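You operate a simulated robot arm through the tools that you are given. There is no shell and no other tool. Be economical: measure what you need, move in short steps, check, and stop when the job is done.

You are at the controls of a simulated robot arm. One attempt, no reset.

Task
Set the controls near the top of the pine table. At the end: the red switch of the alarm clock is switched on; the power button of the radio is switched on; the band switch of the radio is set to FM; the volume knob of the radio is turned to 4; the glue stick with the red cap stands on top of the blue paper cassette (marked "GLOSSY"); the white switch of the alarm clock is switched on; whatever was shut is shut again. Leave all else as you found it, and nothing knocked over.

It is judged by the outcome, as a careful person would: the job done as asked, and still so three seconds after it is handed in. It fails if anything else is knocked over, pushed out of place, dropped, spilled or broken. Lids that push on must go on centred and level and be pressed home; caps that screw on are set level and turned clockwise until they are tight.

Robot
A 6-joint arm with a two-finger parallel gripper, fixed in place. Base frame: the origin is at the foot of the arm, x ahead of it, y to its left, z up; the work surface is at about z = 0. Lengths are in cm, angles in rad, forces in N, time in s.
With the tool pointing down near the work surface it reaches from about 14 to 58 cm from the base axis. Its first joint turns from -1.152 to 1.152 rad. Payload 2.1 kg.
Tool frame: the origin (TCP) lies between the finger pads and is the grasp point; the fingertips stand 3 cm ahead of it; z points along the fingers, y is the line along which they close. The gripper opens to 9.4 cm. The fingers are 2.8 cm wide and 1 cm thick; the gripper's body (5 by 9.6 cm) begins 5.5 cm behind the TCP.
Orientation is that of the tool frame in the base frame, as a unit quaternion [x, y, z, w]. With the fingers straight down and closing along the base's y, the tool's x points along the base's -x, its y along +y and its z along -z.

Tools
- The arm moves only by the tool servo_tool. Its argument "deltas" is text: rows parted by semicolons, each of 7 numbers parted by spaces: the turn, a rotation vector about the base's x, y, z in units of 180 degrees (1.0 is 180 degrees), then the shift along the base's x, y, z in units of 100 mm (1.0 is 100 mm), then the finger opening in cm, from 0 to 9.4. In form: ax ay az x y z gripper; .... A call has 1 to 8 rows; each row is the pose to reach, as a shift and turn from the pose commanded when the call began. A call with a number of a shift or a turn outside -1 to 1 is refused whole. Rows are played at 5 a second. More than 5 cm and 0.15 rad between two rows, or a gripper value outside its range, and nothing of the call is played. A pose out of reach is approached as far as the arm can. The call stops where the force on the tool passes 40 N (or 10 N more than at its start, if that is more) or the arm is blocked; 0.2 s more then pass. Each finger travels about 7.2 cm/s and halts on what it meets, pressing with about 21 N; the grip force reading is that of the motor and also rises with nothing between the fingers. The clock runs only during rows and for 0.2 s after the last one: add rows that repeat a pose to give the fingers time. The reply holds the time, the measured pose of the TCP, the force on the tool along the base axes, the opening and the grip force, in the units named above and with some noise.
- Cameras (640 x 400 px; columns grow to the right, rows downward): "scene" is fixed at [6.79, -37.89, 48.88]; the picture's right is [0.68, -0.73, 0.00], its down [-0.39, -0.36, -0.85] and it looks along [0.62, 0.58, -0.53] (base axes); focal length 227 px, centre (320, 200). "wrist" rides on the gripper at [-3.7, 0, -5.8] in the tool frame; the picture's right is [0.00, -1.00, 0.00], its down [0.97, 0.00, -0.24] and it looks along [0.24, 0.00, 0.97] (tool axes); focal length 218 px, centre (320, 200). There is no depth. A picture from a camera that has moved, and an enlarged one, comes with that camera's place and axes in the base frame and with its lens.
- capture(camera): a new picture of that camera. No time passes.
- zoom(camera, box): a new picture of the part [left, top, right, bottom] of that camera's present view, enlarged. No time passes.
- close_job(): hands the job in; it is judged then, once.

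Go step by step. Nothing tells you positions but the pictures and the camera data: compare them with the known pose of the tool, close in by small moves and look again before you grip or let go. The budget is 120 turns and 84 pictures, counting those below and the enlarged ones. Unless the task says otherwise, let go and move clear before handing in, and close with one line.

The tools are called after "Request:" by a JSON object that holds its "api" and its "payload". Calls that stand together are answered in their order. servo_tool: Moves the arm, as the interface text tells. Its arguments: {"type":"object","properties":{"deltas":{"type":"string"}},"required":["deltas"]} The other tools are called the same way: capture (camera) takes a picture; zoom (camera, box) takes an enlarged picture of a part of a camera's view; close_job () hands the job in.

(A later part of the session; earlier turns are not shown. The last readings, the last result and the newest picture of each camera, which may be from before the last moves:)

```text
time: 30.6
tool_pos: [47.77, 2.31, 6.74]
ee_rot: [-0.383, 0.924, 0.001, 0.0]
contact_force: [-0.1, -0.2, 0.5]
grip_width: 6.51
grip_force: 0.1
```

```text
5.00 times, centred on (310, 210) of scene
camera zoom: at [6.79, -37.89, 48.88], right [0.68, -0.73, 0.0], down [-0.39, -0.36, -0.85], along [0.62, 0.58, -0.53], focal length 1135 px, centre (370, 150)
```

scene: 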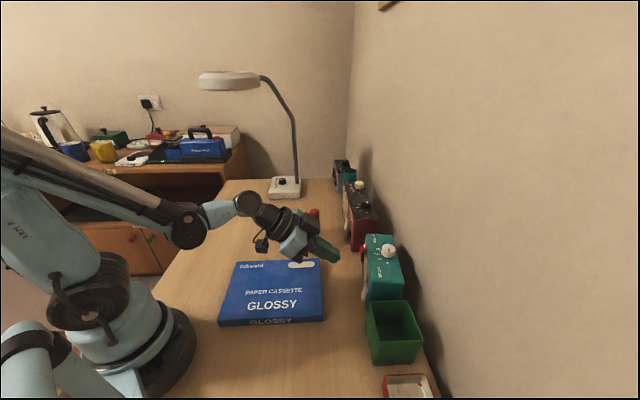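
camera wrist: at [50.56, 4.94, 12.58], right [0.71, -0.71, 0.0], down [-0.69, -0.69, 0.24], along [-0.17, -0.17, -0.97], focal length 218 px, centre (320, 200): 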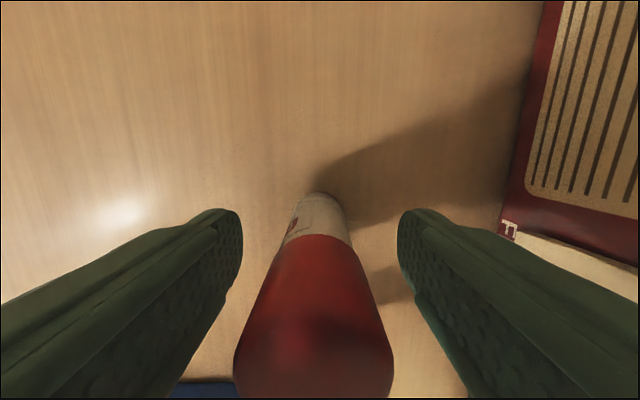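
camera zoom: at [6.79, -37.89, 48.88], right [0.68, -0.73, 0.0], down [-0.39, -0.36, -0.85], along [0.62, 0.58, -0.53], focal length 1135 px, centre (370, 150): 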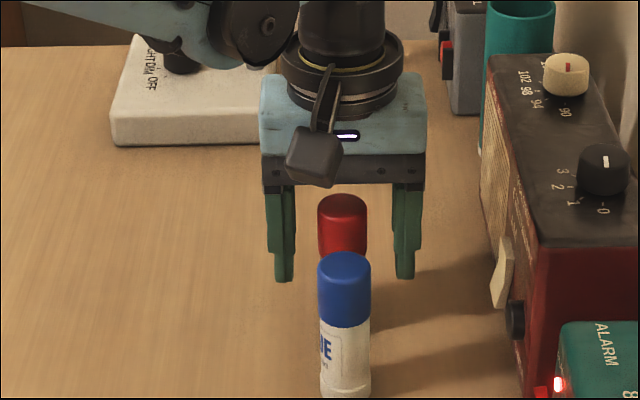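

Request:
{"api": "servo_tool", "payload": {"deltas": "0 0 0 -0.025 -0.02 -0.04 6.5; 0 0 0 -0.025 -0.02 -0.06 5; 0 0 0 -0.025 -0.02 -0.06 3.5; 0 0 0 -0.025 -0.02 -0.06 2; 0 0 0 -0.025 -0.02 -0.06 1.5; 0 0 0 -0.025 -0.02 -0.06 1.5; 0 0 0 -0.025 -0.02 0.2 1.5; 0 0 0 -0.025 -0.02 0.2 1.5"}}

Request:
{"api": "zoom", "payload": {"camera": "scene", "box": [260, 170, 360, 250]}}

```text
time: 32.4
tool_pos: [47.35, 2.41, 8.56]
ee_rot: [-0.382, 0.924, 0.001, 0.0]
contact_force: [0.9, 0.4, -0.4]
grip_width: 2.99
grip_force: 20.8
```

```text
5.00 times, centred on (310, 210) of scene
camera zoom: at [6.79, -37.89, 48.88], right [0.68, -0.73, 0.0], down [-0.39, -0.36, -0.85], along [0.62, 0.58, -0.53], focal length 1135 px, centre (370, 150)
```

zoom: 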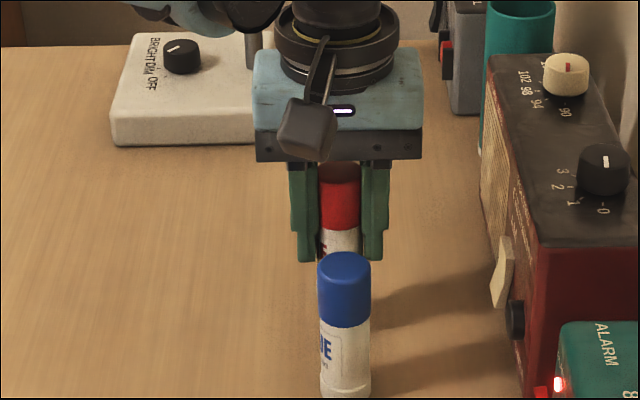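

Red stick is held (3.0 cm wide) and lifted. Carrying it high over to the middle of the cassette.

Request:
{"api": "servo_tool", "payload": {"deltas": "0 0 0 0 0 0.4 1.5; 0 0 0 0 0 0.8 1.5; 0 0 0 -0.1 0.05 1 1.5; 0 0 0 -0.4 0.05 1 1.5; 0 0 0 -0.7 0.05 1 1.5; 0 0 0 -1 0 1 1.5; 0 0 0 -1 0 1 1.5"}}

Request:
{"api": "servo_tool", "payload": {"deltas": "0 0 0 -0.3 -0.2 0 1.5; 0 0 0 -0.6 -0.45 0 1.5; 0 0 0 -0.9 -0.7 -0.1 1.5; 0 0 0 -1 -0.8 -0.3 1.5; 0 0 0 -1 -0.8 -0.5 1.5; 0 0 0 -1 -0.8 -0.5 1.5"}}

Request:
{"api": "capture", "payload": {"camera": "scene"}}

Request:
{"api": "capture", "payload": {"camera": "wrist"}}

```text
time: 34.0
tool_pos: [37.27, 2.24, 18.8]
ee_rot: [-0.382, 0.924, 0.001, 0.0]
contact_force: [1.1, 0.6, -0.4]
grip_width: 2.97
grip_force: 21.2
```

```text
time: 35.4
tool_pos: [27.21, -5.79, 13.93]
ee_rot: [-0.382, 0.924, 0.001, 0.0]
contact_force: [-0.2, -0.3, -0.1]
grip_width: 3.0
grip_force: 21.3
```

```text
36 pictures are left
```

scene: 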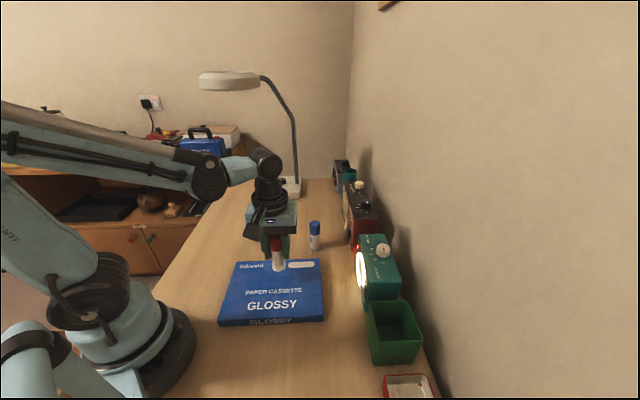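

```text
35 pictures are left
camera wrist: at [30.05, -3.21, 19.66], right [0.71, -0.71, 0.0], down [-0.69, -0.69, 0.24], along [-0.17, -0.17, -0.97], focal length 218 px, centre (320, 200)
```

wrist: 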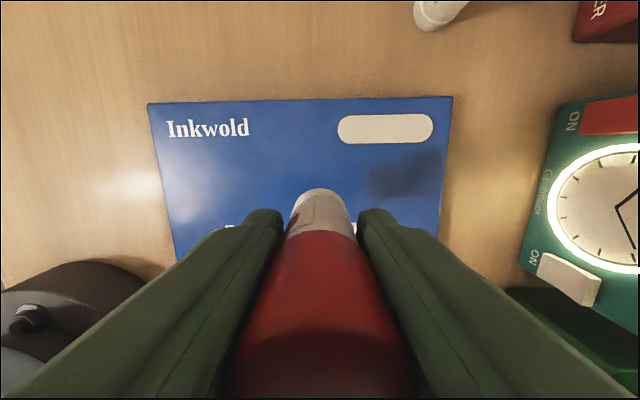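

The stick is over the cassette's middle. Lowering slowly until it touches.

Request:
{"api": "servo_tool", "payload": {"deltas": "0 0 0 0 0 -0.2 1.5; 0 0 0 0 0 -0.38 1.5; 0 0 0 0 0 -0.38 1.5"}}

Request:
{"api": "zoom", "payload": {"camera": "scene", "box": [210, 200, 338, 330]}}

```text
time: 36.2
tool_pos: [27.31, -5.81, 10.02]
ee_rot: [-0.382, 0.924, 0.001, -0.001]
contact_force: [0.6, -0.3, -0.7]
grip_width: 2.96
grip_force: 20.6
```

```text
3.08 times, centred on (274, 265) of scene
camera zoom: at [6.79, -37.89, 48.88], right [0.68, -0.73, 0.0], down [-0.39, -0.36, -0.85], along [0.62, 0.58, -0.53], focal length 698 px, centre (462, 0)
```

zoom: 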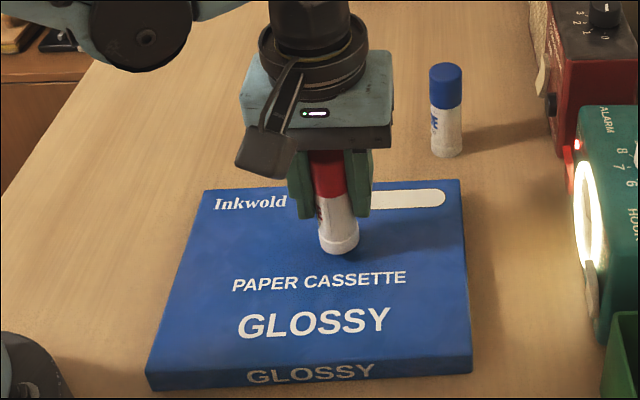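

Request:
{"api": "servo_tool", "payload": {"deltas": "0 0 0 0 0 -0.03 1.5; 0 0 0 0 0 -0.05 1.5; 0 0 0 0 0 -0.06 1.5; 0 0 0 0 0 -0.06 1.5"}}

Request:
{"api": "servo_tool", "payload": {"deltas": "0 0 0 0 0 -0.02 1.5; 0 0 0 0 0 -0.03 1.5; 0 0 0 0 0 -0.03 1.5"}}

Request:
{"api": "zoom", "payload": {"camera": "scene", "box": [250, 220, 310, 270]}}

```text
time: 37.2
tool_pos: [27.34, -5.67, 9.36]
ee_rot: [-0.381, 0.924, 0.001, 0.0]
contact_force: [0.0, 0.0, -0.1]
grip_width: 2.98
grip_force: 21.5
```

```text
time: 38.0
tool_pos: [27.31, -5.83, 9.01]
ee_rot: [-0.382, 0.924, 0.001, 0.0]
contact_force: [-0.5, -0.6, -0.7]
grip_width: 2.97
grip_force: 21.0
```

```text
8.00 times, centred on (280, 245) of scene
camera zoom: at [6.79, -37.89, 48.88], right [0.68, -0.73, 0.0], down [-0.39, -0.36, -0.85], along [0.62, 0.58, -0.53], focal length 1816 px, centre (640, -160)
```

zoom: 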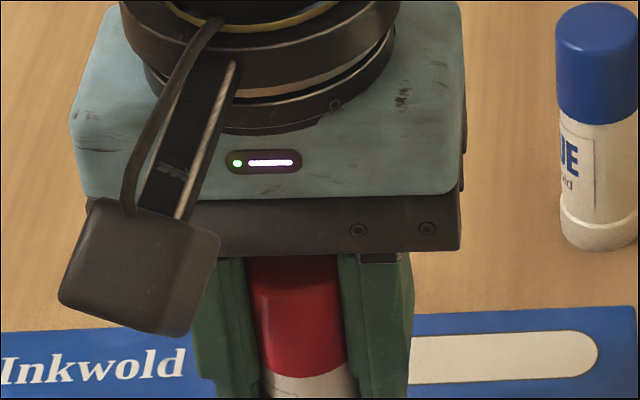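

Not touching yet; continuing in 2 mm steps.

Request:
{"api": "servo_tool", "payload": {"deltas": "0 0 0 0 0 -0.015 1.5; 0 0 0 0 0 -0.03 1.5; 0 0 0 0 0 -0.03 1.5"}}

Request:
{"api": "zoom", "payload": {"camera": "scene", "box": [250, 240, 310, 290]}}

```text
time: 38.8
tool_pos: [27.23, -5.78, 8.75]
ee_rot: [-0.382, 0.924, 0.001, -0.001]
contact_force: [0.0, 0.2, 0.8]
grip_width: 2.97
grip_force: 20.7
```

```text
8.00 times, centred on (280, 265) of scene
camera zoom: at [6.79, -37.89, 48.88], right [0.68, -0.73, 0.0], down [-0.39, -0.36, -0.85], along [0.62, 0.58, -0.53], focal length 1816 px, centre (640, -320)
```

zoom: 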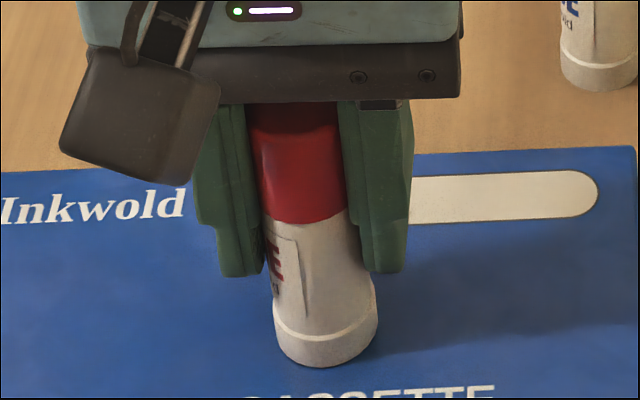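

Request:
{"api": "servo_tool", "payload": {"deltas": "0 0 0 0 0 -0.02 1.5; 0 0 0 0 0 -0.02 1.5"}}

Request:
{"api": "servo_tool", "payload": {"deltas": "0 0 0 0 0 -0.015 1.5; 0 0 0 0 0 -0.015 1.5"}}

Request:
{"api": "servo_tool", "payload": {"deltas": "0 0 0 0 0 -0.01 1.5; 0 0 0 0 0 -0.01 1.5"}}

Request:
{"api": "zoom", "payload": {"camera": "scene", "box": [250, 240, 310, 290]}}

```text
time: 39.4
tool_pos: [27.49, -5.83, 8.46]
ee_rot: [-0.382, 0.924, 0.002, 0.0]
contact_force: [-3.7, 2.2, 15.7]
grip_width: 2.97
grip_force: 21.0
```

```text
time: 40.0
tool_pos: [27.19, -5.73, 8.37]
ee_rot: [-0.382, 0.924, 0.001, 0.001]
contact_force: [-1.5, 4.3, 12.7]
grip_width: 2.96
grip_force: 20.8
```

```text
time: 40.6
tool_pos: [27.41, -5.81, 8.22]
ee_rot: [-0.381, 0.924, 0.001, 0.0]
contact_force: [-2.9, -1.7, 14.1]
grip_width: 2.96
grip_force: 21.1
```

```text
8.00 times, centred on (280, 265) of scene
camera zoom: at [6.79, -37.89, 48.88], right [0.68, -0.73, 0.0], down [-0.39, -0.36, -0.85], along [0.62, 0.58, -0.53], focal length 1816 px, centre (640, -320)
```

zoom: 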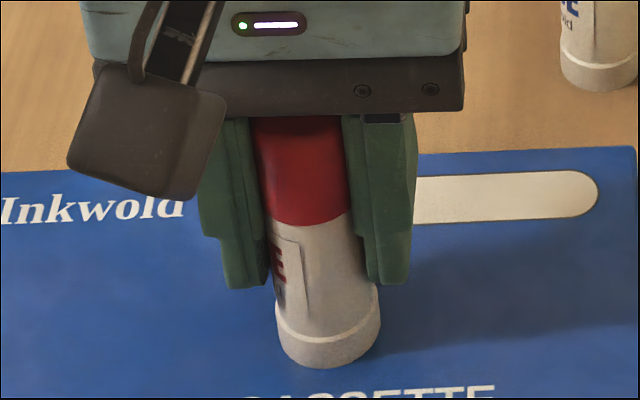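

It stands firmly on the cassette (contact force). Relieving pressure slightly, opening evenly and rising straight up.

Request:
{"api": "servo_tool", "payload": {"deltas": "0 0 0 0 0 0.01 1.5; 0 0 0 0 0 0.01 2.6; 0 0 0 0 0 0.01 3.6; 0 0 0 0 0 0.01 5; 0 0 0 0 0 0.01 6; 0 0 0 0 0 0.3 6; 0 0 0 0 0 0.7 6; 0 0 0 0 0 0.9 6"}}

Request:
{"api": "zoom", "payload": {"camera": "scene", "box": [210, 200, 338, 330]}}

```text
time: 42.4
tool_pos: [27.12, -5.77, 17.41]
ee_rot: [-0.382, 0.924, 0.0, 0.0]
contact_force: [-0.1, 0.5, 0.5]
grip_width: 6.01
grip_force: 0.0
```

```text
3.08 times, centred on (274, 265) of scene
camera zoom: at [6.79, -37.89, 48.88], right [0.68, -0.73, 0.0], down [-0.39, -0.36, -0.85], along [0.62, 0.58, -0.53], focal length 698 px, centre (462, 0)
```

zoom: 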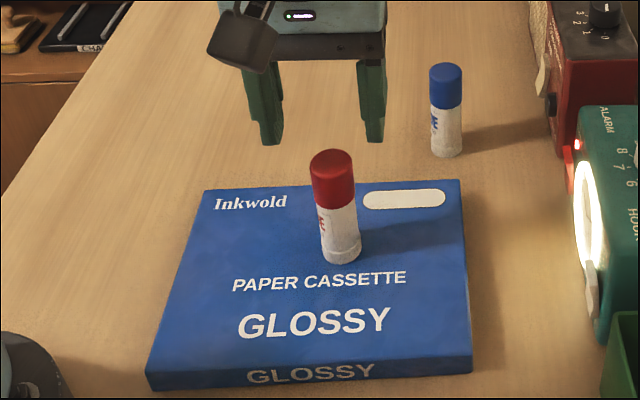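

The red stick stands on the cassette. Now the radio: yaw back so the tool faces the front panel, tilt ~32°, and line up on the power button (staying above the blue stick).

Request:
{"api": "servo_tool", "payload": {"deltas": "0 0 -0.044 0.1 0 0.2 6; 0 0 -0.088 0.25 0 0.3 5; 0 0 -0.132 0.4 0 0.35 4; 0 0 -0.176 0.6 0 0.35 3; 0 0 -0.22 0.8 0 0.35 2; 0 0 -0.26 1 0 0.35 1; 0 0 -0.26 1 0 0.35 0"}}

Request:
{"api": "servo_tool", "payload": {"deltas": "0 0 -0.044 0.15 0 0 0; 0 0 -0.088 0.3 0 0 0; 0 0 -0.132 0.45 0 0 0; 0 0 -0.176 0.6 0 0 0; 0 0 -0.22 0.8 0 0 0; 0 0 -0.24 1 0 0 0; 0 0 -0.24 1 0 0 0"}}

Request:
{"api": "servo_tool", "payload": {"deltas": "-0.032 -0.032 0 0 0 -0.2 0; -0.064 -0.064 0 0 0 -0.4 0; -0.096 -0.096 0 0 0 -0.6 0; -0.126 -0.126 0 0 0 -0.8 0; -0.126 -0.126 0 0 0 -0.8 0"}}

Request:
{"api": "capture", "payload": {"camera": "wrist"}}

```text
time: 44.0
tool_pos: [37.5, -5.92, 20.64]
ee_rot: [0.018, 1.0, 0.001, 0.0]
contact_force: [1.5, -0.1, 0.6]
grip_width: 0.0
grip_force: 21.0
```

```text
time: 45.6
tool_pos: [47.51, -5.85, 20.62]
ee_rot: [0.384, 0.923, 0.001, 0.0]
contact_force: [0.4, -0.7, -0.3]
grip_width: 0.0
grip_force: 20.7
```

```text
time: 46.8
tool_pos: [47.46, -5.81, 12.55]
ee_rot: [0.368, 0.888, -0.104, 0.257]
contact_force: [0.7, 0.5, 0.4]
grip_width: 0.0
grip_force: 20.9
```

```text
29 pictures are left
camera wrist: at [47.53, -5.99, 19.56], right [-0.71, -0.71, 0.0], down [-0.67, 0.67, -0.31], along [0.22, -0.22, -0.95], focal length 218 px, centre (320, 200)
```

wrist: 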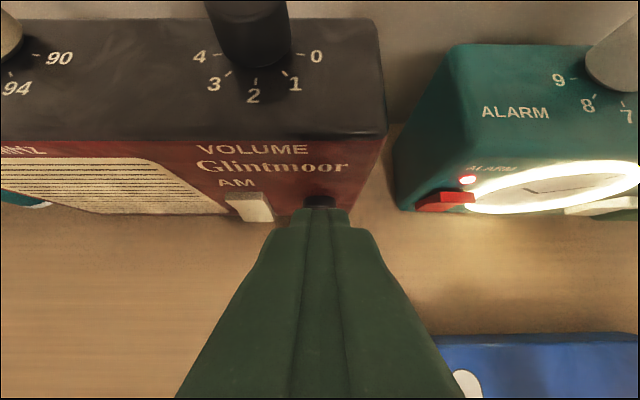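

Power button is straight ahead of the tip. Descending in front of it.

Request:
{"api": "servo_tool", "payload": {"deltas": "0 0 0 0 0 -0.2 0; 0 0 0 0 0 -0.4 0; 0 0 0 0 0 -0.6 0; 0 0 0 0 0 -0.6 0"}}

Request:
{"api": "capture", "payload": {"camera": "wrist"}}

Request:
{"api": "zoom", "payload": {"camera": "scene", "box": [300, 190, 400, 260]}}

```text
time: 47.8
tool_pos: [47.36, -5.62, 6.66]
ee_rot: [0.369, 0.887, -0.104, 0.256]
contact_force: [-0.6, -0.5, 0.3]
grip_width: 0.0
grip_force: 21.2
```

```text
28 pictures are left
camera wrist: at [47.57, -5.8, 13.59], right [-0.71, -0.71, 0.0], down [-0.67, 0.67, -0.31], along [0.22, -0.22, -0.95], focal length 218 px, centre (320, 200)
```

wrist: 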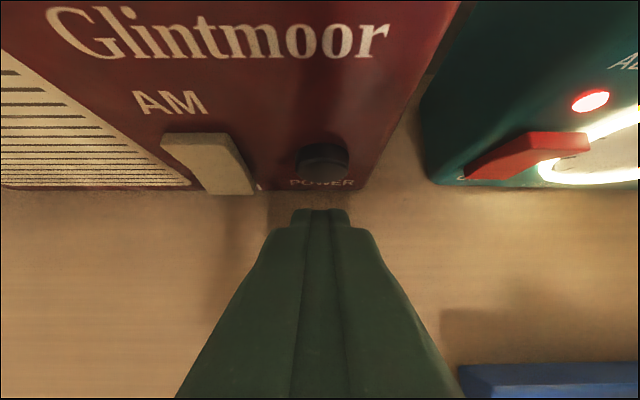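

```text
5.71 times, centred on (350, 225) of scene
camera zoom: at [6.79, -37.89, 48.88], right [0.68, -0.73, 0.0], down [-0.39, -0.36, -0.85], along [0.62, 0.58, -0.53], focal length 1297 px, centre (149, 57)
```

zoom: 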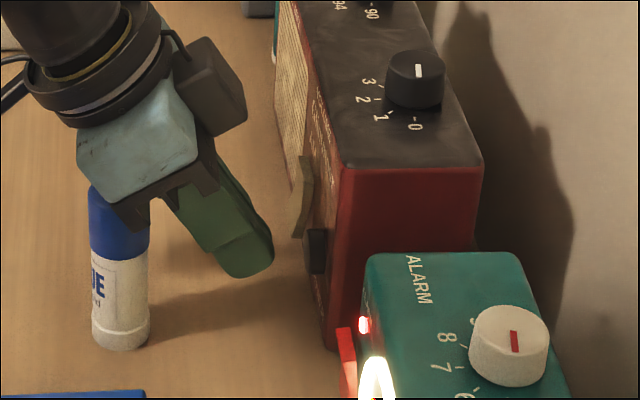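

Request:
{"api": "servo_tool", "payload": {"deltas": "0 0 0 0.07 -0.07 -0.01 0; 0 0 0 0.115 -0.115 -0.01 0; 0 0 0 0.134 -0.134 -0.01 0; 0 0 0 0.148 -0.148 -0.01 0; 0 0 0 0.16 -0.16 -0.01 0; 0 0 0 0.16 -0.16 -0.01 0"}}

Request:
{"api": "capture", "payload": {"camera": "wrist"}}

```text
time: 49.2
tool_pos: [48.9, -7.25, 6.53]
ee_rot: [0.368, 0.888, -0.104, 0.256]
contact_force: [-1.9, 1.6, 0.3]
grip_width: 0.01
grip_force: 21.0
```

```text
26 pictures are left
camera wrist: at [49.13, -7.41, 13.52], right [-0.71, -0.71, 0.0], down [-0.67, 0.67, -0.31], along [0.22, -0.22, -0.95], focal length 218 px, centre (320, 200)
```

wrist: 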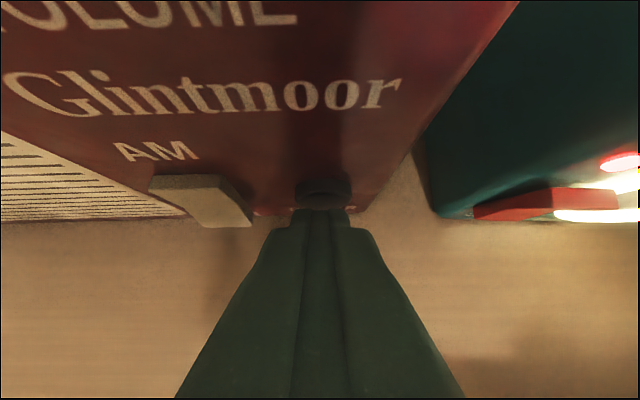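

Contact with the button (~2.5 N). Pressing further in 1.5 mm increments.

Request:
{"api": "servo_tool", "payload": {"deltas": "0 0 0 0.011 -0.011 0 0; 0 0 0 0.011 -0.011 0 0"}}

Request:
{"api": "servo_tool", "payload": {"deltas": "0 0 0 0.011 -0.011 0 0; 0 0 0 0.011 -0.011 0 0"}}

Request:
{"api": "zoom", "payload": {"camera": "wrist", "box": [140, 0, 460, 240]}}

```text
time: 49.8
tool_pos: [49.03, -7.42, 6.62]
ee_rot: [0.369, 0.887, -0.105, 0.256]
contact_force: [-1.2, 2.5, 0.1]
grip_width: 0.0
grip_force: 20.4
```

```text
time: 50.4
tool_pos: [49.16, -7.59, 6.61]
ee_rot: [0.367, 0.888, -0.104, 0.256]
contact_force: [-1.7, 0.0, -0.5]
grip_width: 0.0
grip_force: 20.6
```

```text
1.67 times, centred on (300, 120) of wrist
camera zoom: at [49.33, -7.66, 13.57], right [-0.71, -0.71, 0.0], down [-0.67, 0.67, -0.31], along [0.22, -0.22, -0.95], focal length 364 px, centre (353, 333)
```

zoom: 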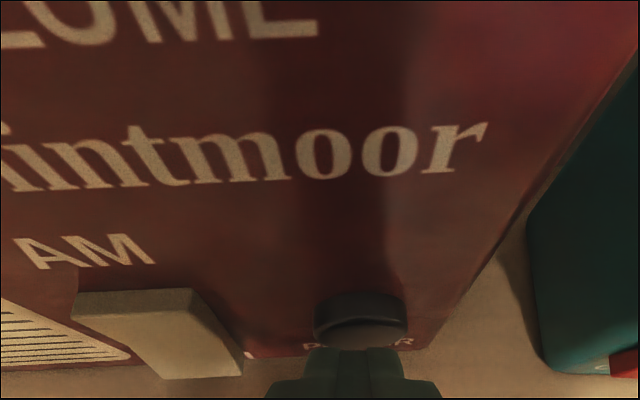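

Request:
{"api": "servo_tool", "payload": {"deltas": "0 0 0 0.011 -0.011 0 0; 0 0 0 0.011 -0.011 0 0"}}

Request:
{"api": "servo_tool", "payload": {"deltas": "0 0 0 0.011 -0.011 0 0; 0 0 0 0.011 -0.011 0 0"}}

Request:
{"api": "zoom", "payload": {"camera": "scene", "box": [300, 190, 400, 260]}}

```text
time: 51.0
tool_pos: [49.35, -7.69, 6.56]
ee_rot: [0.369, 0.887, -0.105, 0.256]
contact_force: [-1.1, 1.6, -0.1]
grip_width: 0.0
grip_force: 21.0
```

```text
time: 51.6
tool_pos: [49.37, -7.79, 6.68]
ee_rot: [0.369, 0.888, -0.104, 0.256]
contact_force: [-0.6, 1.6, 0.7]
grip_width: 0.04
grip_force: 20.9
```

```text
5.71 times, centred on (350, 225) of scene
camera zoom: at [6.79, -37.89, 48.88], right [0.68, -0.73, 0.0], down [-0.39, -0.36, -0.85], along [0.62, 0.58, -0.53], focal length 1297 px, centre (149, 57)
```

zoom: 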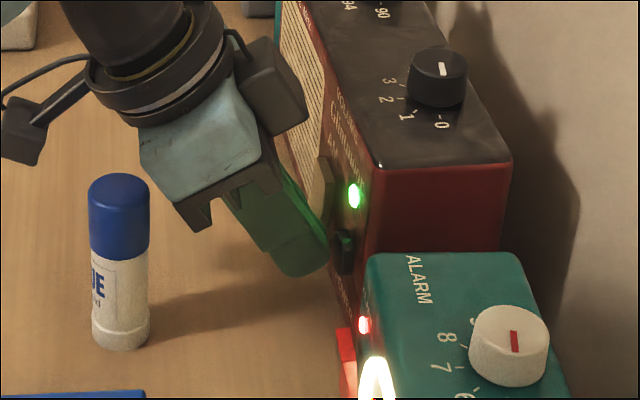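

Radio power is on (green lamp), but the radio also slid ~1.5 cm; I'll restore it afterward as with the clock. Next the band switch, in tiny steps.

Request:
{"api": "servo_tool", "payload": {"deltas": "0 0 0 -0.04 0.04 0 0; 0 0 0 -0.075 0.075 0.05 0; 0 0 0 -0.075 0.075 0.4 0; 0 0 0 0.1 0.25 0.4 0; 0 0 0 0.29 0.44 0.4 0; 0 0 0 0.29 0.44 0.4 0"}}

Request:
{"api": "servo_tool", "payload": {"deltas": "0 0 0 0 0 -0.2 0; 0 0 0 0 0 -0.4 0; 0 0 0 0 0 -0.54 0; 0 0 0 0 0 -0.54 0"}}

Request:
{"api": "capture", "payload": {"camera": "wrist"}}

```text
time: 53.0
tool_pos: [52.33, -3.34, 10.34]
ee_rot: [0.368, 0.888, -0.105, 0.256]
contact_force: [1.3, 0.0, -0.1]
grip_width: 0.0
grip_force: 20.7
```

```text
time: 54.0
tool_pos: [52.59, -3.28, 5.09]
ee_rot: [0.368, 0.888, -0.104, 0.256]
contact_force: [0.4, 0.4, -0.4]
grip_width: 0.01
grip_force: 21.3
```

```text
23 pictures are left
camera wrist: at [52.59, -3.44, 12.06], right [-0.71, -0.71, 0.0], down [-0.67, 0.67, -0.31], along [0.22, -0.22, -0.95], focal length 218 px, centre (320, 200)
```

wrist: 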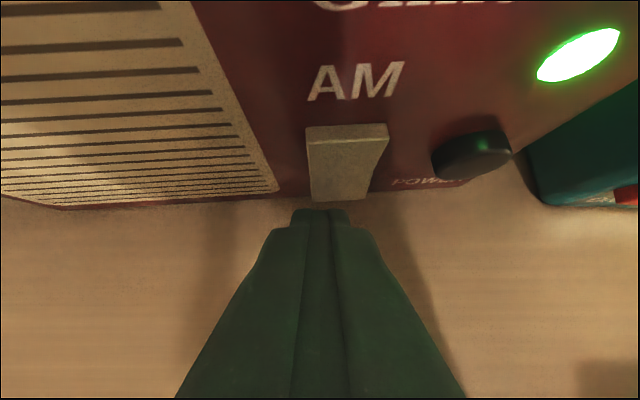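

Request:
{"api": "servo_tool", "payload": {"deltas": "0 0 0 -0.045 -0.045 0 0; 0 0 0 -0.02 -0.07 0 0; 0 0 0 -0.005 -0.085 0 0; 0 0 0 0.005 -0.095 0 0; 0 0 0 0.015 -0.105 0 0; 0 0 0 0.023 -0.113 0 0; 0 0 0 0.023 -0.113 0 0"}}

Request:
{"api": "capture", "payload": {"camera": "wrist"}}

```text
time: 55.6
tool_pos: [52.59, -4.45, 5.19]
ee_rot: [0.368, 0.888, -0.104, 0.255]
contact_force: [-2.9, 1.5, 0.2]
grip_width: 0.01
grip_force: 21.7
```

```text
22 pictures are left
camera wrist: at [52.79, -4.62, 12.17], right [-0.71, -0.71, 0.0], down [-0.67, 0.67, -0.31], along [0.22, -0.22, -0.95], focal length 218 px, centre (320, 200)
```

wrist: 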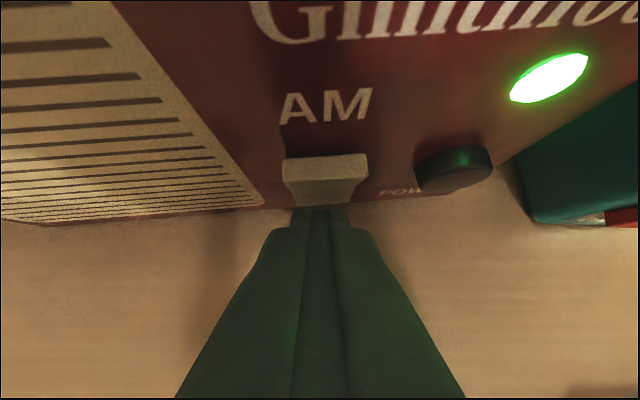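

Request:
{"api": "servo_tool", "payload": {"deltas": "0 0 0 0.012 -0.012 0 0; 0 0 0 0.012 -0.012 0 0"}}

Request:
{"api": "zoom", "payload": {"camera": "scene", "box": [325, 200, 385, 250]}}

Request:
{"api": "zoom", "payload": {"camera": "wrist", "box": [240, 80, 400, 220]}}

```text
time: 56.2
tool_pos: [52.68, -4.63, 5.15]
ee_rot: [0.368, 0.888, -0.104, 0.255]
contact_force: [-1.2, 2.2, 1.2]
grip_width: 0.0
grip_force: 20.9
```

```text
8.00 times, centred on (355, 225) of scene
camera zoom: at [6.79, -37.89, 48.88], right [0.68, -0.73, 0.0], down [-0.39, -0.36, -0.85], along [0.62, 0.58, -0.53], focal length 1816 px, centre (40, 0)
```

zoom: 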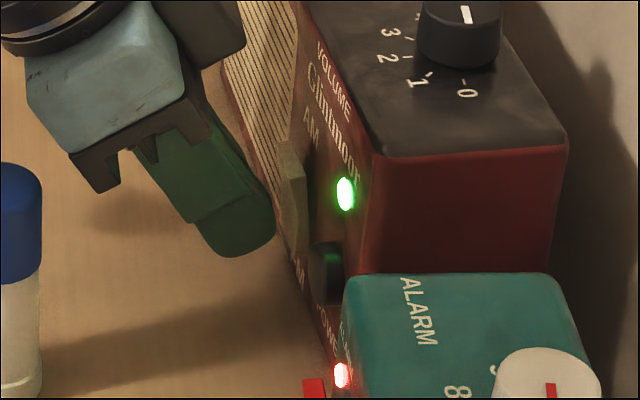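

```text
2.86 times, centred on (320, 150) of wrist
camera zoom: at [52.87, -4.7, 12.2], right [-0.71, -0.71, 0.0], down [-0.67, 0.67, -0.31], along [0.22, -0.22, -0.95], focal length 624 px, centre (320, 343)
```

zoom: 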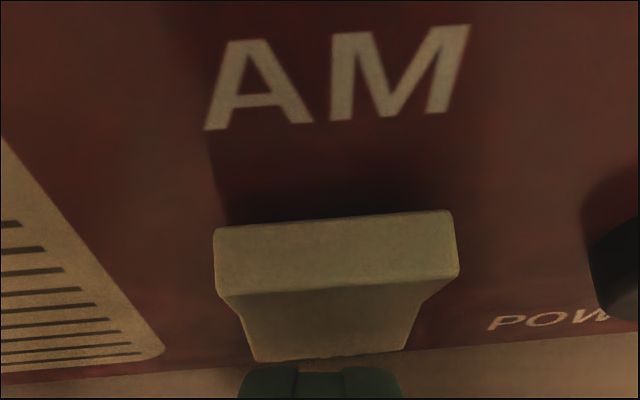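

Band rocker flipped to FM (top end out, FM label exposed). Backing off, then going vertical above the volume knob to check reach and angle.

Request:
{"api": "servo_tool", "payload": {"deltas": "0 0 0 -0.05 0.05 0 0; 0 0 0 -0.08 0.08 0.1 0; 0 0 0 -0.08 0.08 0.5 0; 0 0 0 -0.1 0.1 0.9 0; 0.032 0.032 0 -0.1 0.1 1 2; 0.064 0.064 0 -0.1 0.1 1 4; 0.096 0.096 0 -0.1 0.1 1 6; 0.126 0.126 0 -0.1 0.1 1 6"}}

Request:
{"api": "servo_tool", "payload": {"deltas": "0 0 0.044 0 0 0.2 6; 0 0 0.088 0.05 0 0.4 6; 0 0 0.132 0.1 -0.1 0.6 6; 0 0 0.176 0.15 -0.3 0.6 6; 0 0 0.22 0.2 -0.45 0.6 6; 0 0 0.264 0.3 -0.6 0.6 6; 0 0 0.308 0.4 -0.7 0.6 6; 0 0 0.352 0.4 -0.8 0.6 6"}}

Request:
{"api": "capture", "payload": {"camera": "wrist"}}

```text
time: 58.0
tool_pos: [51.58, -3.67, 15.18]
ee_rot: [0.382, 0.924, 0.001, 0.0]
contact_force: [0.6, -0.6, -0.5]
grip_width: 5.99
grip_force: 0.0
```

```text
time: 59.8
tool_pos: [54.57, -11.17, 20.79]
ee_rot: [-0.16, 0.987, 0.0, 0.0]
contact_force: [0.7, -0.7, -0.1]
grip_width: 5.98
grip_force: 0.1
out of reach, approached as far as the arm can: row 7, 8
```

```text
19 pictures are left
camera wrist: at [58.3, -10.18, 26.69], right [0.32, -0.95, 0.0], down [-0.92, -0.31, 0.24], along [-0.23, -0.07, -0.97], focal length 218 px, centre (320, 200)
```

wrist: 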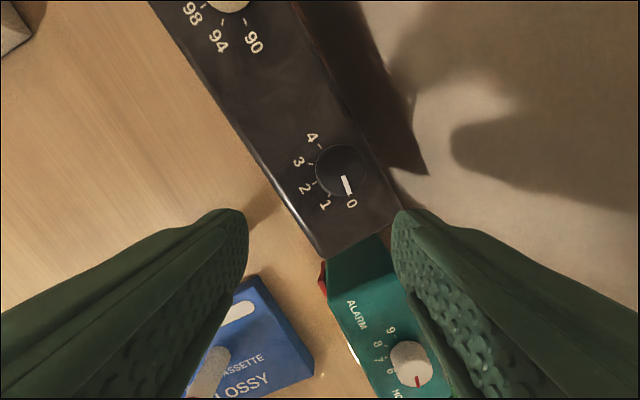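

The knob is slightly outside straight-down reach; once the radio is moved back it will be nearer. Zooming for exact tick angles.

Request:
{"api": "zoom", "payload": {"camera": "wrist", "box": [260, 110, 420, 230]}}

```text
3.33 times, centred on (340, 170) of wrist
camera zoom: at [58.3, -10.18, 26.69], right [0.32, -0.95, 0.0], down [-0.92, -0.31, 0.24], along [-0.23, -0.07, -0.97], focal length 728 px, centre (253, 300)
```

zoom: 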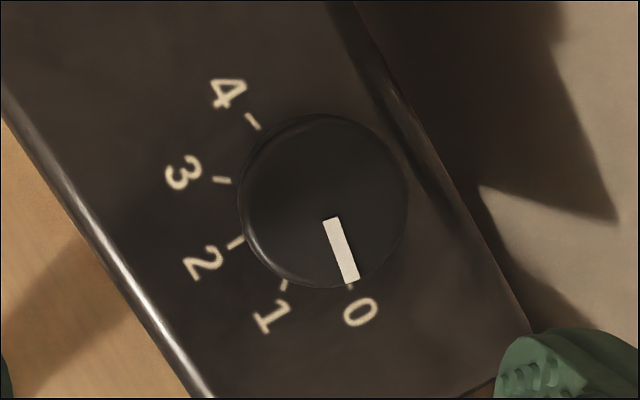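

Ticks are ~41° apart, so 0→4 is ~162° clockwise. I'll tilt 15° outward for reach, grip the knob, use that grip to draw the radio back to its place, then turn the knob in bites.

Request:
{"api": "servo_tool", "payload": {"deltas": "0.0072 -0.0268 -0.006 0.05 -0.02 0 6; 0.0144 -0.0536 -0.012 0.12 -0.04 -0.05 6; 0.0216 -0.0805 -0.019 0.223 -0.073 -0.1 6; 0.0216 -0.0805 -0.019 0.223 -0.073 -0.18 6; 0.0216 -0.0805 -0.019 0.223 -0.073 -0.18 6"}}

Request:
{"api": "capture", "payload": {"camera": "wrist"}}

```text
time: 61.0
tool_pos: [57.8, -12.41, 20.27]
ee_rot: [-0.128, 0.983, 0.015, 0.13]
contact_force: [0.3, 1.4, -0.9]
grip_width: 6.0
grip_force: 0.1
out of reach, approached as far as the arm can: row 3, 4, 5
```

```text
17 pictures are left
camera wrist: at [59.87, -11.87, 26.86], right [0.26, -0.97, 0.0], down [-0.97, -0.26, -0.02], along [0.02, 0.0, -1.0], focal length 218 px, centre (320, 200)
```

wrist: 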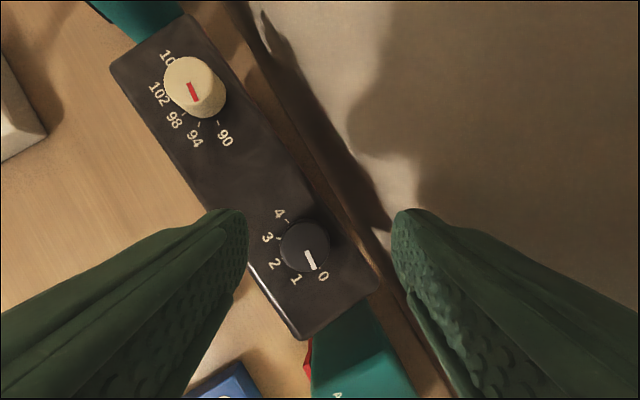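

Request:
{"api": "servo_tool", "payload": {"deltas": "0 0 0 -0.06 0.03 -0.1 5.6; 0 0 0 -0.117 0.054 -0.3 5.6; 0 0 0 -0.117 0.054 -0.3 5.6"}}

Request:
{"api": "capture", "payload": {"camera": "wrist"}}

```text
time: 61.8
tool_pos: [58.91, -12.4, 18.78]
ee_rot: [-0.128, 0.983, 0.015, 0.128]
contact_force: [-9.2, 4.2, 3.3]
grip_width: 5.62
grip_force: 0.0
out of reach, approached as far as the arm can: row 1, 2, 3
```

```text
16 pictures are left
camera wrist: at [60.98, -11.87, 25.33], right [0.26, -0.97, 0.0], down [-0.97, -0.26, -0.02], along [0.02, 0.0, -1.0], focal length 218 px, centre (320, 200)
```

wrist: 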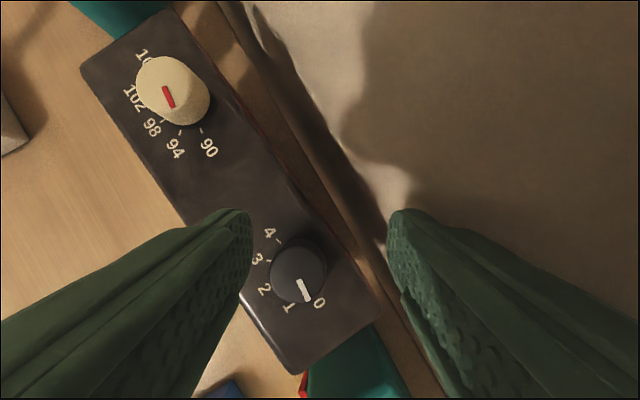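

The arm is at its reach edge and a finger brushed the wall; moving back inward before trying again.

Request:
{"api": "servo_tool", "payload": {"deltas": "0 0 0 -0.2 0.05 0.1 5.6; 0 0 0 -0.4 0.08 0.1 5.6; 0 0 0 -0.4 0.08 0.1 5.6"}}

```text
time: 62.6
tool_pos: [56.82, -11.91, 21.6]
ee_rot: [-0.128, 0.983, 0.015, 0.129]
contact_force: [0.7, -0.4, -0.3]
grip_width: 5.61
grip_force: 0.0
out of reach, approached as far as the arm can: row 1, 2, 3
```

Request:
{"api": "servo_tool", "payload": {"deltas": "0 0 0 0 0 -0.1 5.6; 0 0 0 0 0 -0.1 5.6"}}

```text
time: 63.2
tool_pos: [57.12, -12.13, 20.96]
ee_rot: [-0.128, 0.983, 0.015, 0.129]
contact_force: [0.0, 0.3, 0.0]
grip_width: 5.61
grip_force: 0.2
out of reach, approached as far as the arm can: row 1, 2
```

Reach behaves oddly with this tilt; going back to a vertical tool, which should reach ~58 cm at the lower height.

Request:
{"api": "servo_tool", "payload": {"deltas": "-0.0072 0.0268 0 -0.1 0 0 5.6; -0.0144 0.0536 0 -0.2 0.02 0 5.6; -0.0216 0.0805 0 -0.3 0.05 0 5.6; -0.0216 0.0805 0 -0.3 0.05 0 5.6"}}

Request:
{"api": "servo_tool", "payload": {"deltas": "0 0 0 0 0 -0.1 5.6; 0 0 0 0 0 -0.1 5.6"}}

```text
time: 64.2
tool_pos: [54.23, -11.63, 20.89]
ee_rot: [-0.13, 0.992, -0.002, 0.001]
contact_force: [0.0, -0.1, -0.1]
grip_width: 5.6
grip_force: 0.1
```

```text
time: 64.8
tool_pos: [54.29, -11.64, 19.91]
ee_rot: [-0.129, 0.992, -0.002, 0.0]
contact_force: [-0.5, -0.6, -0.1]
grip_width: 5.6
grip_force: 0.1
```

Request:
{"api": "servo_tool", "payload": {"deltas": "0 0 0 0 0 -0.2 5.6; 0 0 0 0 0 -0.37 5.6; 0 0 0 0.1 0 -0.37 5.6; 0 0 0 0.2 0 -0.37 5.6; 0 0 0 0.25 0 -0.37 5.6; 0 0 0 0.25 0 -0.37 5.6"}}

Request:
{"api": "capture", "payload": {"camera": "wrist"}}

```text
time: 66.2
tool_pos: [56.61, -11.58, 16.42]
ee_rot: [-0.13, 0.992, -0.002, 0.001]
contact_force: [-0.3, -0.5, -0.1]
grip_width: 5.6
grip_force: 0.0
out of reach, approached as far as the arm can: row 2
```

```text
15 pictures are left
camera wrist: at [60.27, -10.78, 22.15], right [0.26, -0.97, 0.01], down [-0.94, -0.25, 0.24], along [-0.23, -0.07, -0.97], focal length 218 px, centre (320, 200)
```

wrist: 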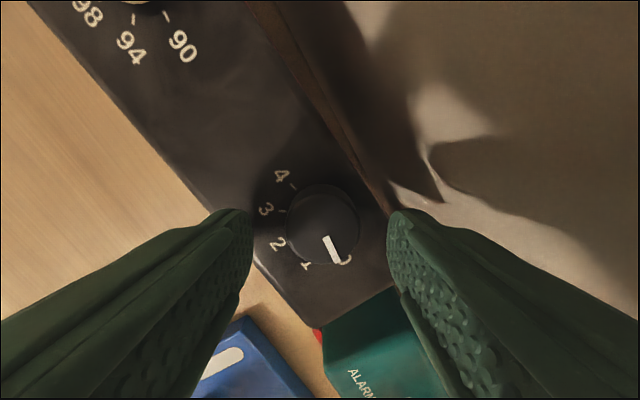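

Vertical reach works here. Lowering around the knob.

Request:
{"api": "servo_tool", "payload": {"deltas": "0 0 0 0.06 -0.01 -0.04 5.4; 0 0 0 0.065 -0.01 -0.09 5.4; 0 0 0 0.065 -0.01 -0.12 5.4; 0 0 0 0.065 -0.01 -0.12 5.4"}}

Request:
{"api": "capture", "payload": {"camera": "wrist"}}

Request:
{"api": "zoom", "payload": {"camera": "scene", "box": [320, 160, 400, 240]}}

```text
time: 67.0
tool_pos: [56.79, -11.45, 15.49]
ee_rot: [-0.13, 0.992, -0.002, 0.001]
contact_force: [2.8, -0.5, 11.3]
grip_width: 5.33
grip_force: 0.1
out of reach, approached as far as the arm can: row 1, 2, 3
stopped in row 3: the force on the tool passed its limit (the readings are from after the stop); the commanded pose is now the measured one
```

```text
14 pictures are left
camera wrist: at [60.48, -10.7, 21.37], right [0.26, -0.97, 0.0], down [-0.94, -0.25, 0.24], along [-0.23, -0.07, -0.97], focal length 218 px, centre (320, 200)
```

wrist: 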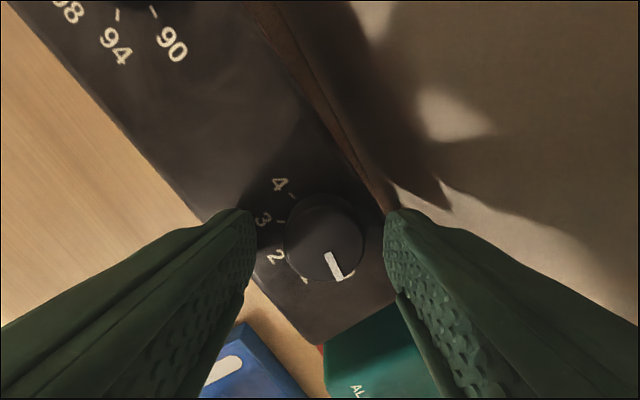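

```text
5.00 times, centred on (360, 200) of scene
camera zoom: at [6.79, -37.89, 48.88], right [0.68, -0.73, 0.0], down [-0.39, -0.36, -0.85], along [0.62, 0.58, -0.53], focal length 1135 px, centre (120, 200)
```

zoom: 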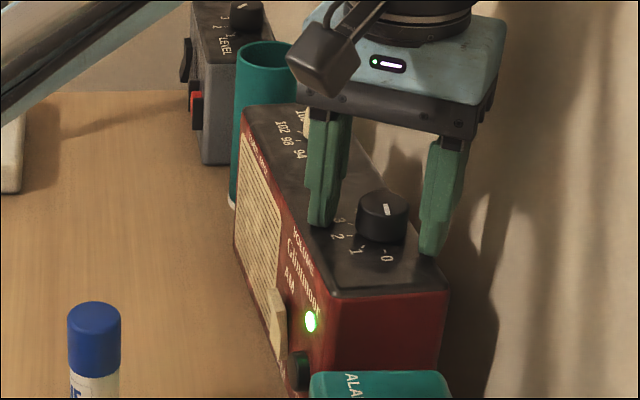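

The fingertips just touched the radio top, so I'm at full depth. Rising 2 mm and closing on the knob.

Request:
{"api": "servo_tool", "payload": {"deltas": "0 0 0 0 0 0.02 5.4; 0 0 0 0.02 0 0.02 4.5; 0 0 0 0.02 0 0.02 3.5; 0 0 0 0.02 0 0.02 2.5; 0 0 0 0.02 0 0.02 2.5; 0 0 0 0.02 0 0.02 2.5"}}

Request:
{"api": "capture", "payload": {"camera": "wrist"}}

```text
time: 68.4
tool_pos: [56.74, -11.48, 15.53]
ee_rot: [-0.129, 0.992, -0.002, -0.001]
contact_force: [-0.4, -2.8, 0.4]
grip_width: 2.89
grip_force: 21.2
```

```text
12 pictures are left
camera wrist: at [60.52, -10.6, 21.44], right [0.26, -0.97, 0.0], down [-0.94, -0.25, 0.24], along [-0.23, -0.07, -0.97], focal length 218 px, centre (320, 200)
```

wrist: 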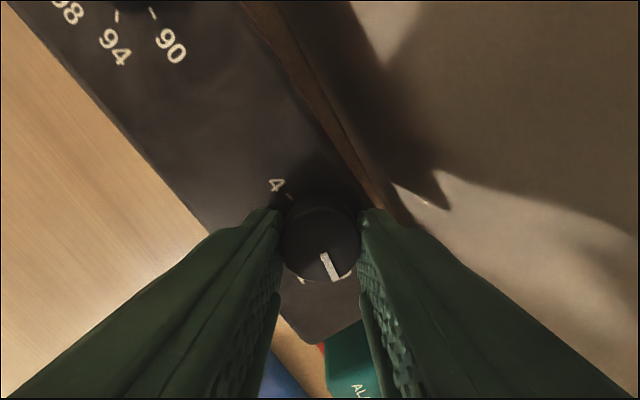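

Knob gripped. Drawing the radio back toward the front by ~1.65 cm, slowly.

Request:
{"api": "servo_tool", "payload": {"deltas": "0 0 0 -0.03 0.03 0 2.5; 0 0 0 -0.06 0.06 0 2.5; 0 0 0 -0.09 0.09 0 2.5; 0 0 0 -0.117 0.117 0 2.5; 0 0 0 -0.117 0.117 0 2.5"}}

Request:
{"api": "zoom", "payload": {"camera": "scene", "box": [320, 160, 400, 240]}}

```text
time: 69.6
tool_pos: [56.05, -10.34, 15.77]
ee_rot: [-0.13, 0.992, -0.001, -0.001]
contact_force: [-0.6, -0.4, -0.3]
grip_width: 2.92
grip_force: 20.9
out of reach, approached as far as the arm can: row 4, 5
```

```text
5.00 times, centred on (360, 200) of scene
camera zoom: at [6.8, -37.89, 48.88], right [0.68, -0.73, 0.0], down [-0.39, -0.36, -0.85], along [0.62, 0.58, -0.53], focal length 1135 px, centre (120, 200)
```

zoom: 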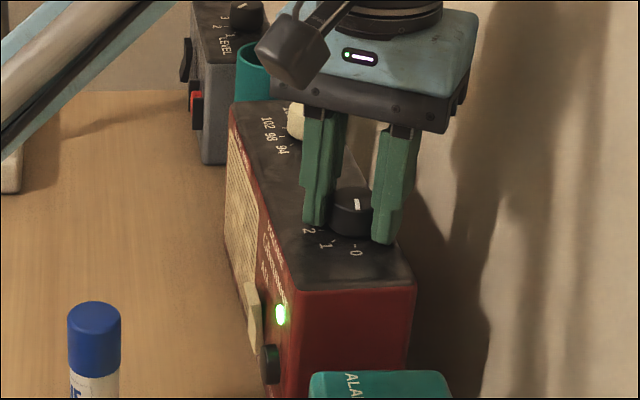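

The radio is back nearly on its original spot. Now turning the knob clockwise in a first ~50° bite, following an arc about the knob axis.

Request:
{"api": "servo_tool", "payload": {"deltas": "0 0 -0.0477 0.0037 0.011 -0.01 2.5; 0 0 -0.0955 0.009 0.0215 -0.015 2.5; 0 0 -0.1432 0.0158 0.031 -0.015 2.5; 0 0 -0.191 0.0239 0.0394 -0.015 2.5; 0 0 -0.2387 0.0332 0.0465 -0.015 2.5; 0 0 -0.2865 0.0435 0.0521 -0.015 2.5; 0 0 -0.2865 0.0435 0.0521 -0.015 2.5"}}

Request:
{"api": "capture", "payload": {"camera": "wrist"}}

```text
time: 71.2
tool_pos: [56.51, -9.93, 15.63]
ee_rot: [0.317, 0.949, -0.002, -0.001]
contact_force: [-0.1, -0.3, -0.7]
grip_width: 2.92
grip_force: 20.5
```

```text
10 pictures are left
camera wrist: at [59.64, -12.18, 21.55], right [-0.6, -0.8, 0.0], down [-0.78, 0.58, 0.24], along [-0.19, 0.14, -0.97], focal length 218 px, centre (320, 200)
```

wrist: 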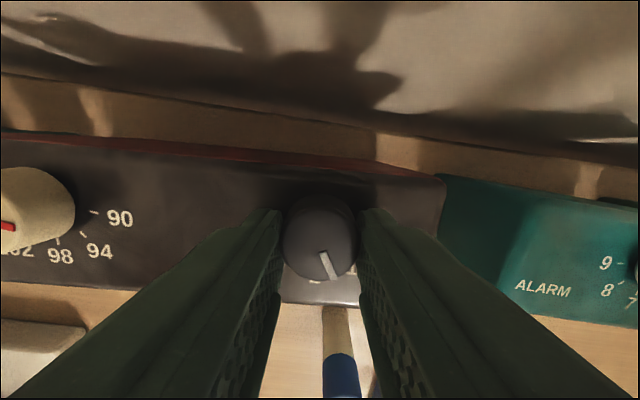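

The knob turns with the grip and the radio stays put (~52° done). Continuing 28° more, then releasing for a new bite.

Request:
{"api": "servo_tool", "payload": {"deltas": "0 0 -0.039 0.0089 0.0034 0 2.5; 0 0 -0.078 0.0181 0.0057 0 2.5; 0 0 -0.117 0.0276 0.0069 0 2.5; 0 0 -0.1556 0.0371 0.0068 0 2.5; 0 0 -0.1556 0.0371 0.0068 0 2.5; 0 0 -0.1556 0.0371 0.0068 0 4.4; 0 0 -0.1556 0.0371 0.0068 0.01 5.2; 0 0 -0.1556 0.0371 0.0068 0.01 5.2"}}

```text
time: 73.0
tool_pos: [57.02, -9.93, 15.69]
ee_rot: [0.535, 0.845, -0.002, -0.001]
contact_force: [-0.9, -0.6, 0.1]
grip_width: 5.22
grip_force: 0.0
```

Request:
{"api": "servo_tool", "payload": {"deltas": "0 0 0 -0.03 -0.04 0.01 5.2; 0 0 0.0458 -0.057 -0.083 0.01 5.2; 0 0 0.0916 -0.057 -0.083 0.01 5.2; 0 0 0.1374 -0.057 -0.083 0.01 5.2; 0 0 0.1832 -0.057 -0.083 0.01 5.2; 0 0 0.229 -0.057 -0.083 0.01 5.2; 0 0 0.229 -0.057 -0.083 0.01 5.2"}}

Request:
{"api": "servo_tool", "payload": {"deltas": "0 0 0.0458 0 0 0 5.2; 0 0 0.0916 0 0 0 5.2; 0 0 0.1374 0 0 0 5.2; 0 0 0.1832 0 0 0 5.2; 0 0 0.229 0 0 0 5.2; 0 0 0.229 0 0 0 5.2"}}

Request:
{"api": "capture", "payload": {"camera": "wrist"}}

```text
time: 74.6
tool_pos: [56.43, -10.78, 15.83]
ee_rot: [0.202, 0.979, -0.002, 0.0]
contact_force: [0.5, 0.2, 0.0]
grip_width: 5.21
grip_force: 0.1
```

```text
time: 76.0
tool_pos: [56.3, -10.63, 15.79]
ee_rot: [-0.156, 0.988, -0.001, 0.001]
contact_force: [-0.2, -0.2, 0.0]
grip_width: 5.21
grip_force: 0.1
```

```text
9 pictures are left
camera wrist: at [59.94, -9.55, 21.68], right [0.31, -0.95, 0.0], down [-0.92, -0.3, 0.24], along [-0.23, -0.08, -0.97], focal length 218 px, centre (320, 200)
```

wrist: 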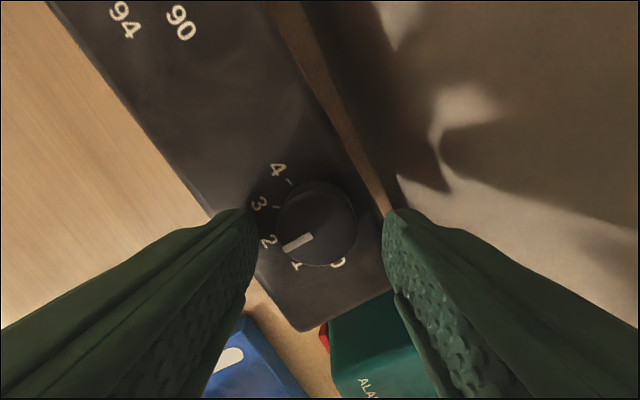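

The marker is now near "2". Re-gripping and making the second bite (~76°).

Request:
{"api": "servo_tool", "payload": {"deltas": "0 0 0 0 0 -0.02 4; 0 0 0 0 0 -0.02 3; 0 0 0 0 0 -0.02 2.3; 0 0 0 0 0 -0.02 2.3; 0 0 -0.0469 -0.0034 0.0139 -0.02 2.3; 0 0 -0.0938 -0.0047 0.0284 -0.02 2.3; 0 0 -0.1407 -0.0039 0.0427 -0.02 2.3; 0 0 -0.1876 -0.001 0.0569 -0.02 2.3"}}

Request:
{"api": "servo_tool", "payload": {"deltas": "0 0 -0.0469 0.005 0.0135 0 2.3; 0 0 -0.0938 0.0119 0.0263 0 2.3; 0 0 -0.1407 0.0206 0.0378 0 2.3; 0 0 -0.1876 0.0309 0.0479 0 2.3; 0 0 -0.2345 0.0425 0.0564 0 2.3; 0 0 -0.2345 0.0425 0.0564 0 2.3; 0 0 -0.2345 0.0425 0.0564 0 4; 0 0 -0.2345 0.0425 0.0564 0.02 5.2"}}

Request:
{"api": "capture", "payload": {"camera": "wrist"}}

```text
time: 77.8
tool_pos: [56.32, -10.14, 15.58]
ee_rot: [0.141, 0.99, -0.001, 0.0]
contact_force: [0.2, 2.0, 4.7]
grip_width: 2.85
grip_force: 21.0
```

```text
time: 79.6
tool_pos: [56.83, -9.72, 15.82]
ee_rot: [0.486, 0.874, -0.001, -0.001]
contact_force: [0.0, 0.4, 0.0]
grip_width: 5.21
grip_force: 0.0
```

```text
8 pictures are left
camera wrist: at [58.82, -12.76, 21.74], right [-0.85, -0.53, 0.0], down [-0.51, 0.83, 0.24], along [-0.13, 0.2, -0.97], focal length 218 px, centre (320, 200)
```

wrist: 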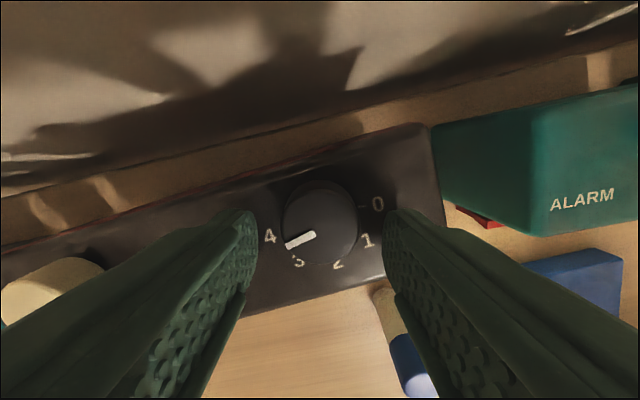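

Request:
{"api": "zoom", "payload": {"camera": "wrist", "box": [250, 160, 410, 280]}}

```text
3.33 times, centred on (330, 220) of wrist
camera zoom: at [58.82, -12.76, 21.74], right [-0.85, -0.53, 0.0], down [-0.51, 0.83, 0.24], along [-0.13, 0.2, -0.97], focal length 728 px, centre (287, 133)
```

zoom: 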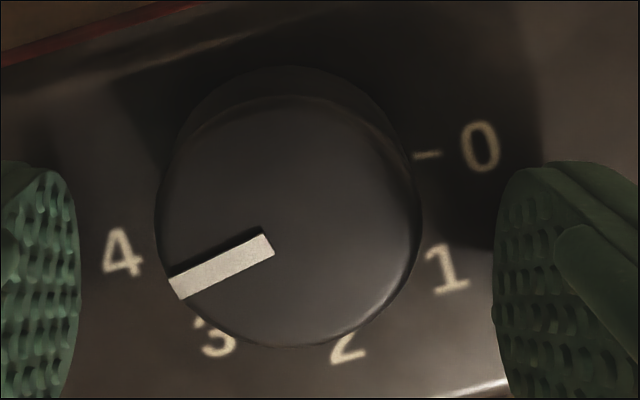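

The marker now sits on 4 (within a couple of degrees). Rising clear of the knob and retreating.

Request:
{"api": "servo_tool", "payload": {"deltas": "0 0 0 0 0 0.05 5.2; 0 0 0 -0.01 0 0.1 5.2; 0 0 0 -0.03 0 0.15 5.2; 0 0 0 -0.06 0.01 0.2 5.2; 0 0 0 -0.15 0.03 0.3 5.2; 0 0 0 -0.4 0.1 0.45 5.2; 0 0 0 -0.7 0.2 0.6 5.2; 0 0 0 -1 0.3 0.7 5.2"}}

Request:
{"api": "servo_tool", "payload": {"deltas": "0 0 0.04 -0.3 0.1 0.2 5.2; 0 0 0.08 -0.6 0.2 0.4 5.2; 0 0 0.12 -0.9 0.3 0.6 5.2; 0 0 0.12 -0.9 0.3 0.6 5.2"}}

Request:
{"api": "capture", "payload": {"camera": "scene"}}

Request:
{"api": "zoom", "payload": {"camera": "scene", "box": [320, 160, 400, 240]}}

```text
time: 81.4
tool_pos: [46.74, -6.45, 22.72]
ee_rot: [0.487, 0.873, -0.002, -0.001]
contact_force: [0.2, 0.1, -0.5]
grip_width: 5.21
grip_force: 0.0
```

```text
time: 82.4
tool_pos: [37.6, -3.37, 28.99]
ee_rot: [0.313, 0.95, -0.002, 0.0]
contact_force: [-0.4, 0.4, 0.4]
grip_width: 5.2
grip_force: 0.0
```

```text
6 pictures are left
```

scene: 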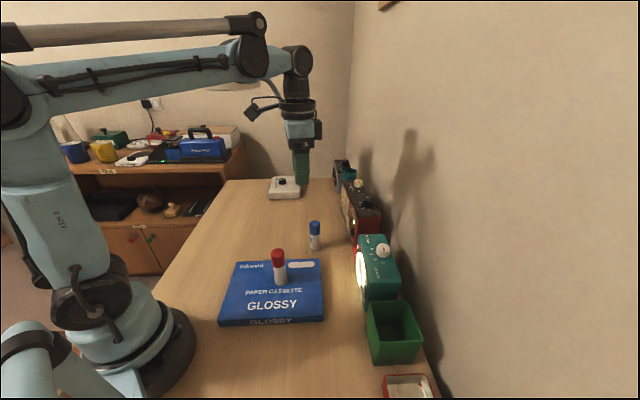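

```text
5.00 times, centred on (360, 200) of scene
camera zoom: at [6.79, -37.89, 48.88], right [0.68, -0.73, 0.0], down [-0.39, -0.36, -0.85], along [0.62, 0.58, -0.53], focal length 1135 px, centre (120, 200)
```

zoom: 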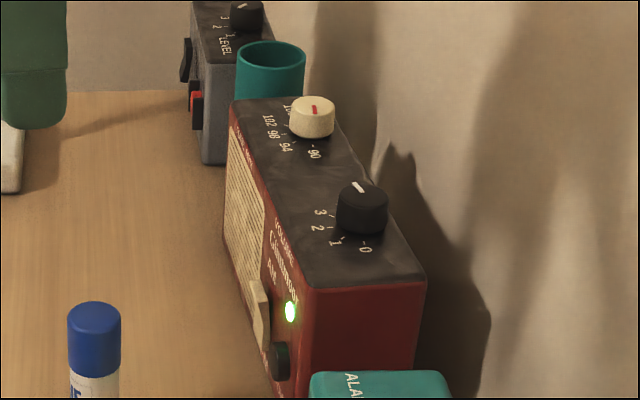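

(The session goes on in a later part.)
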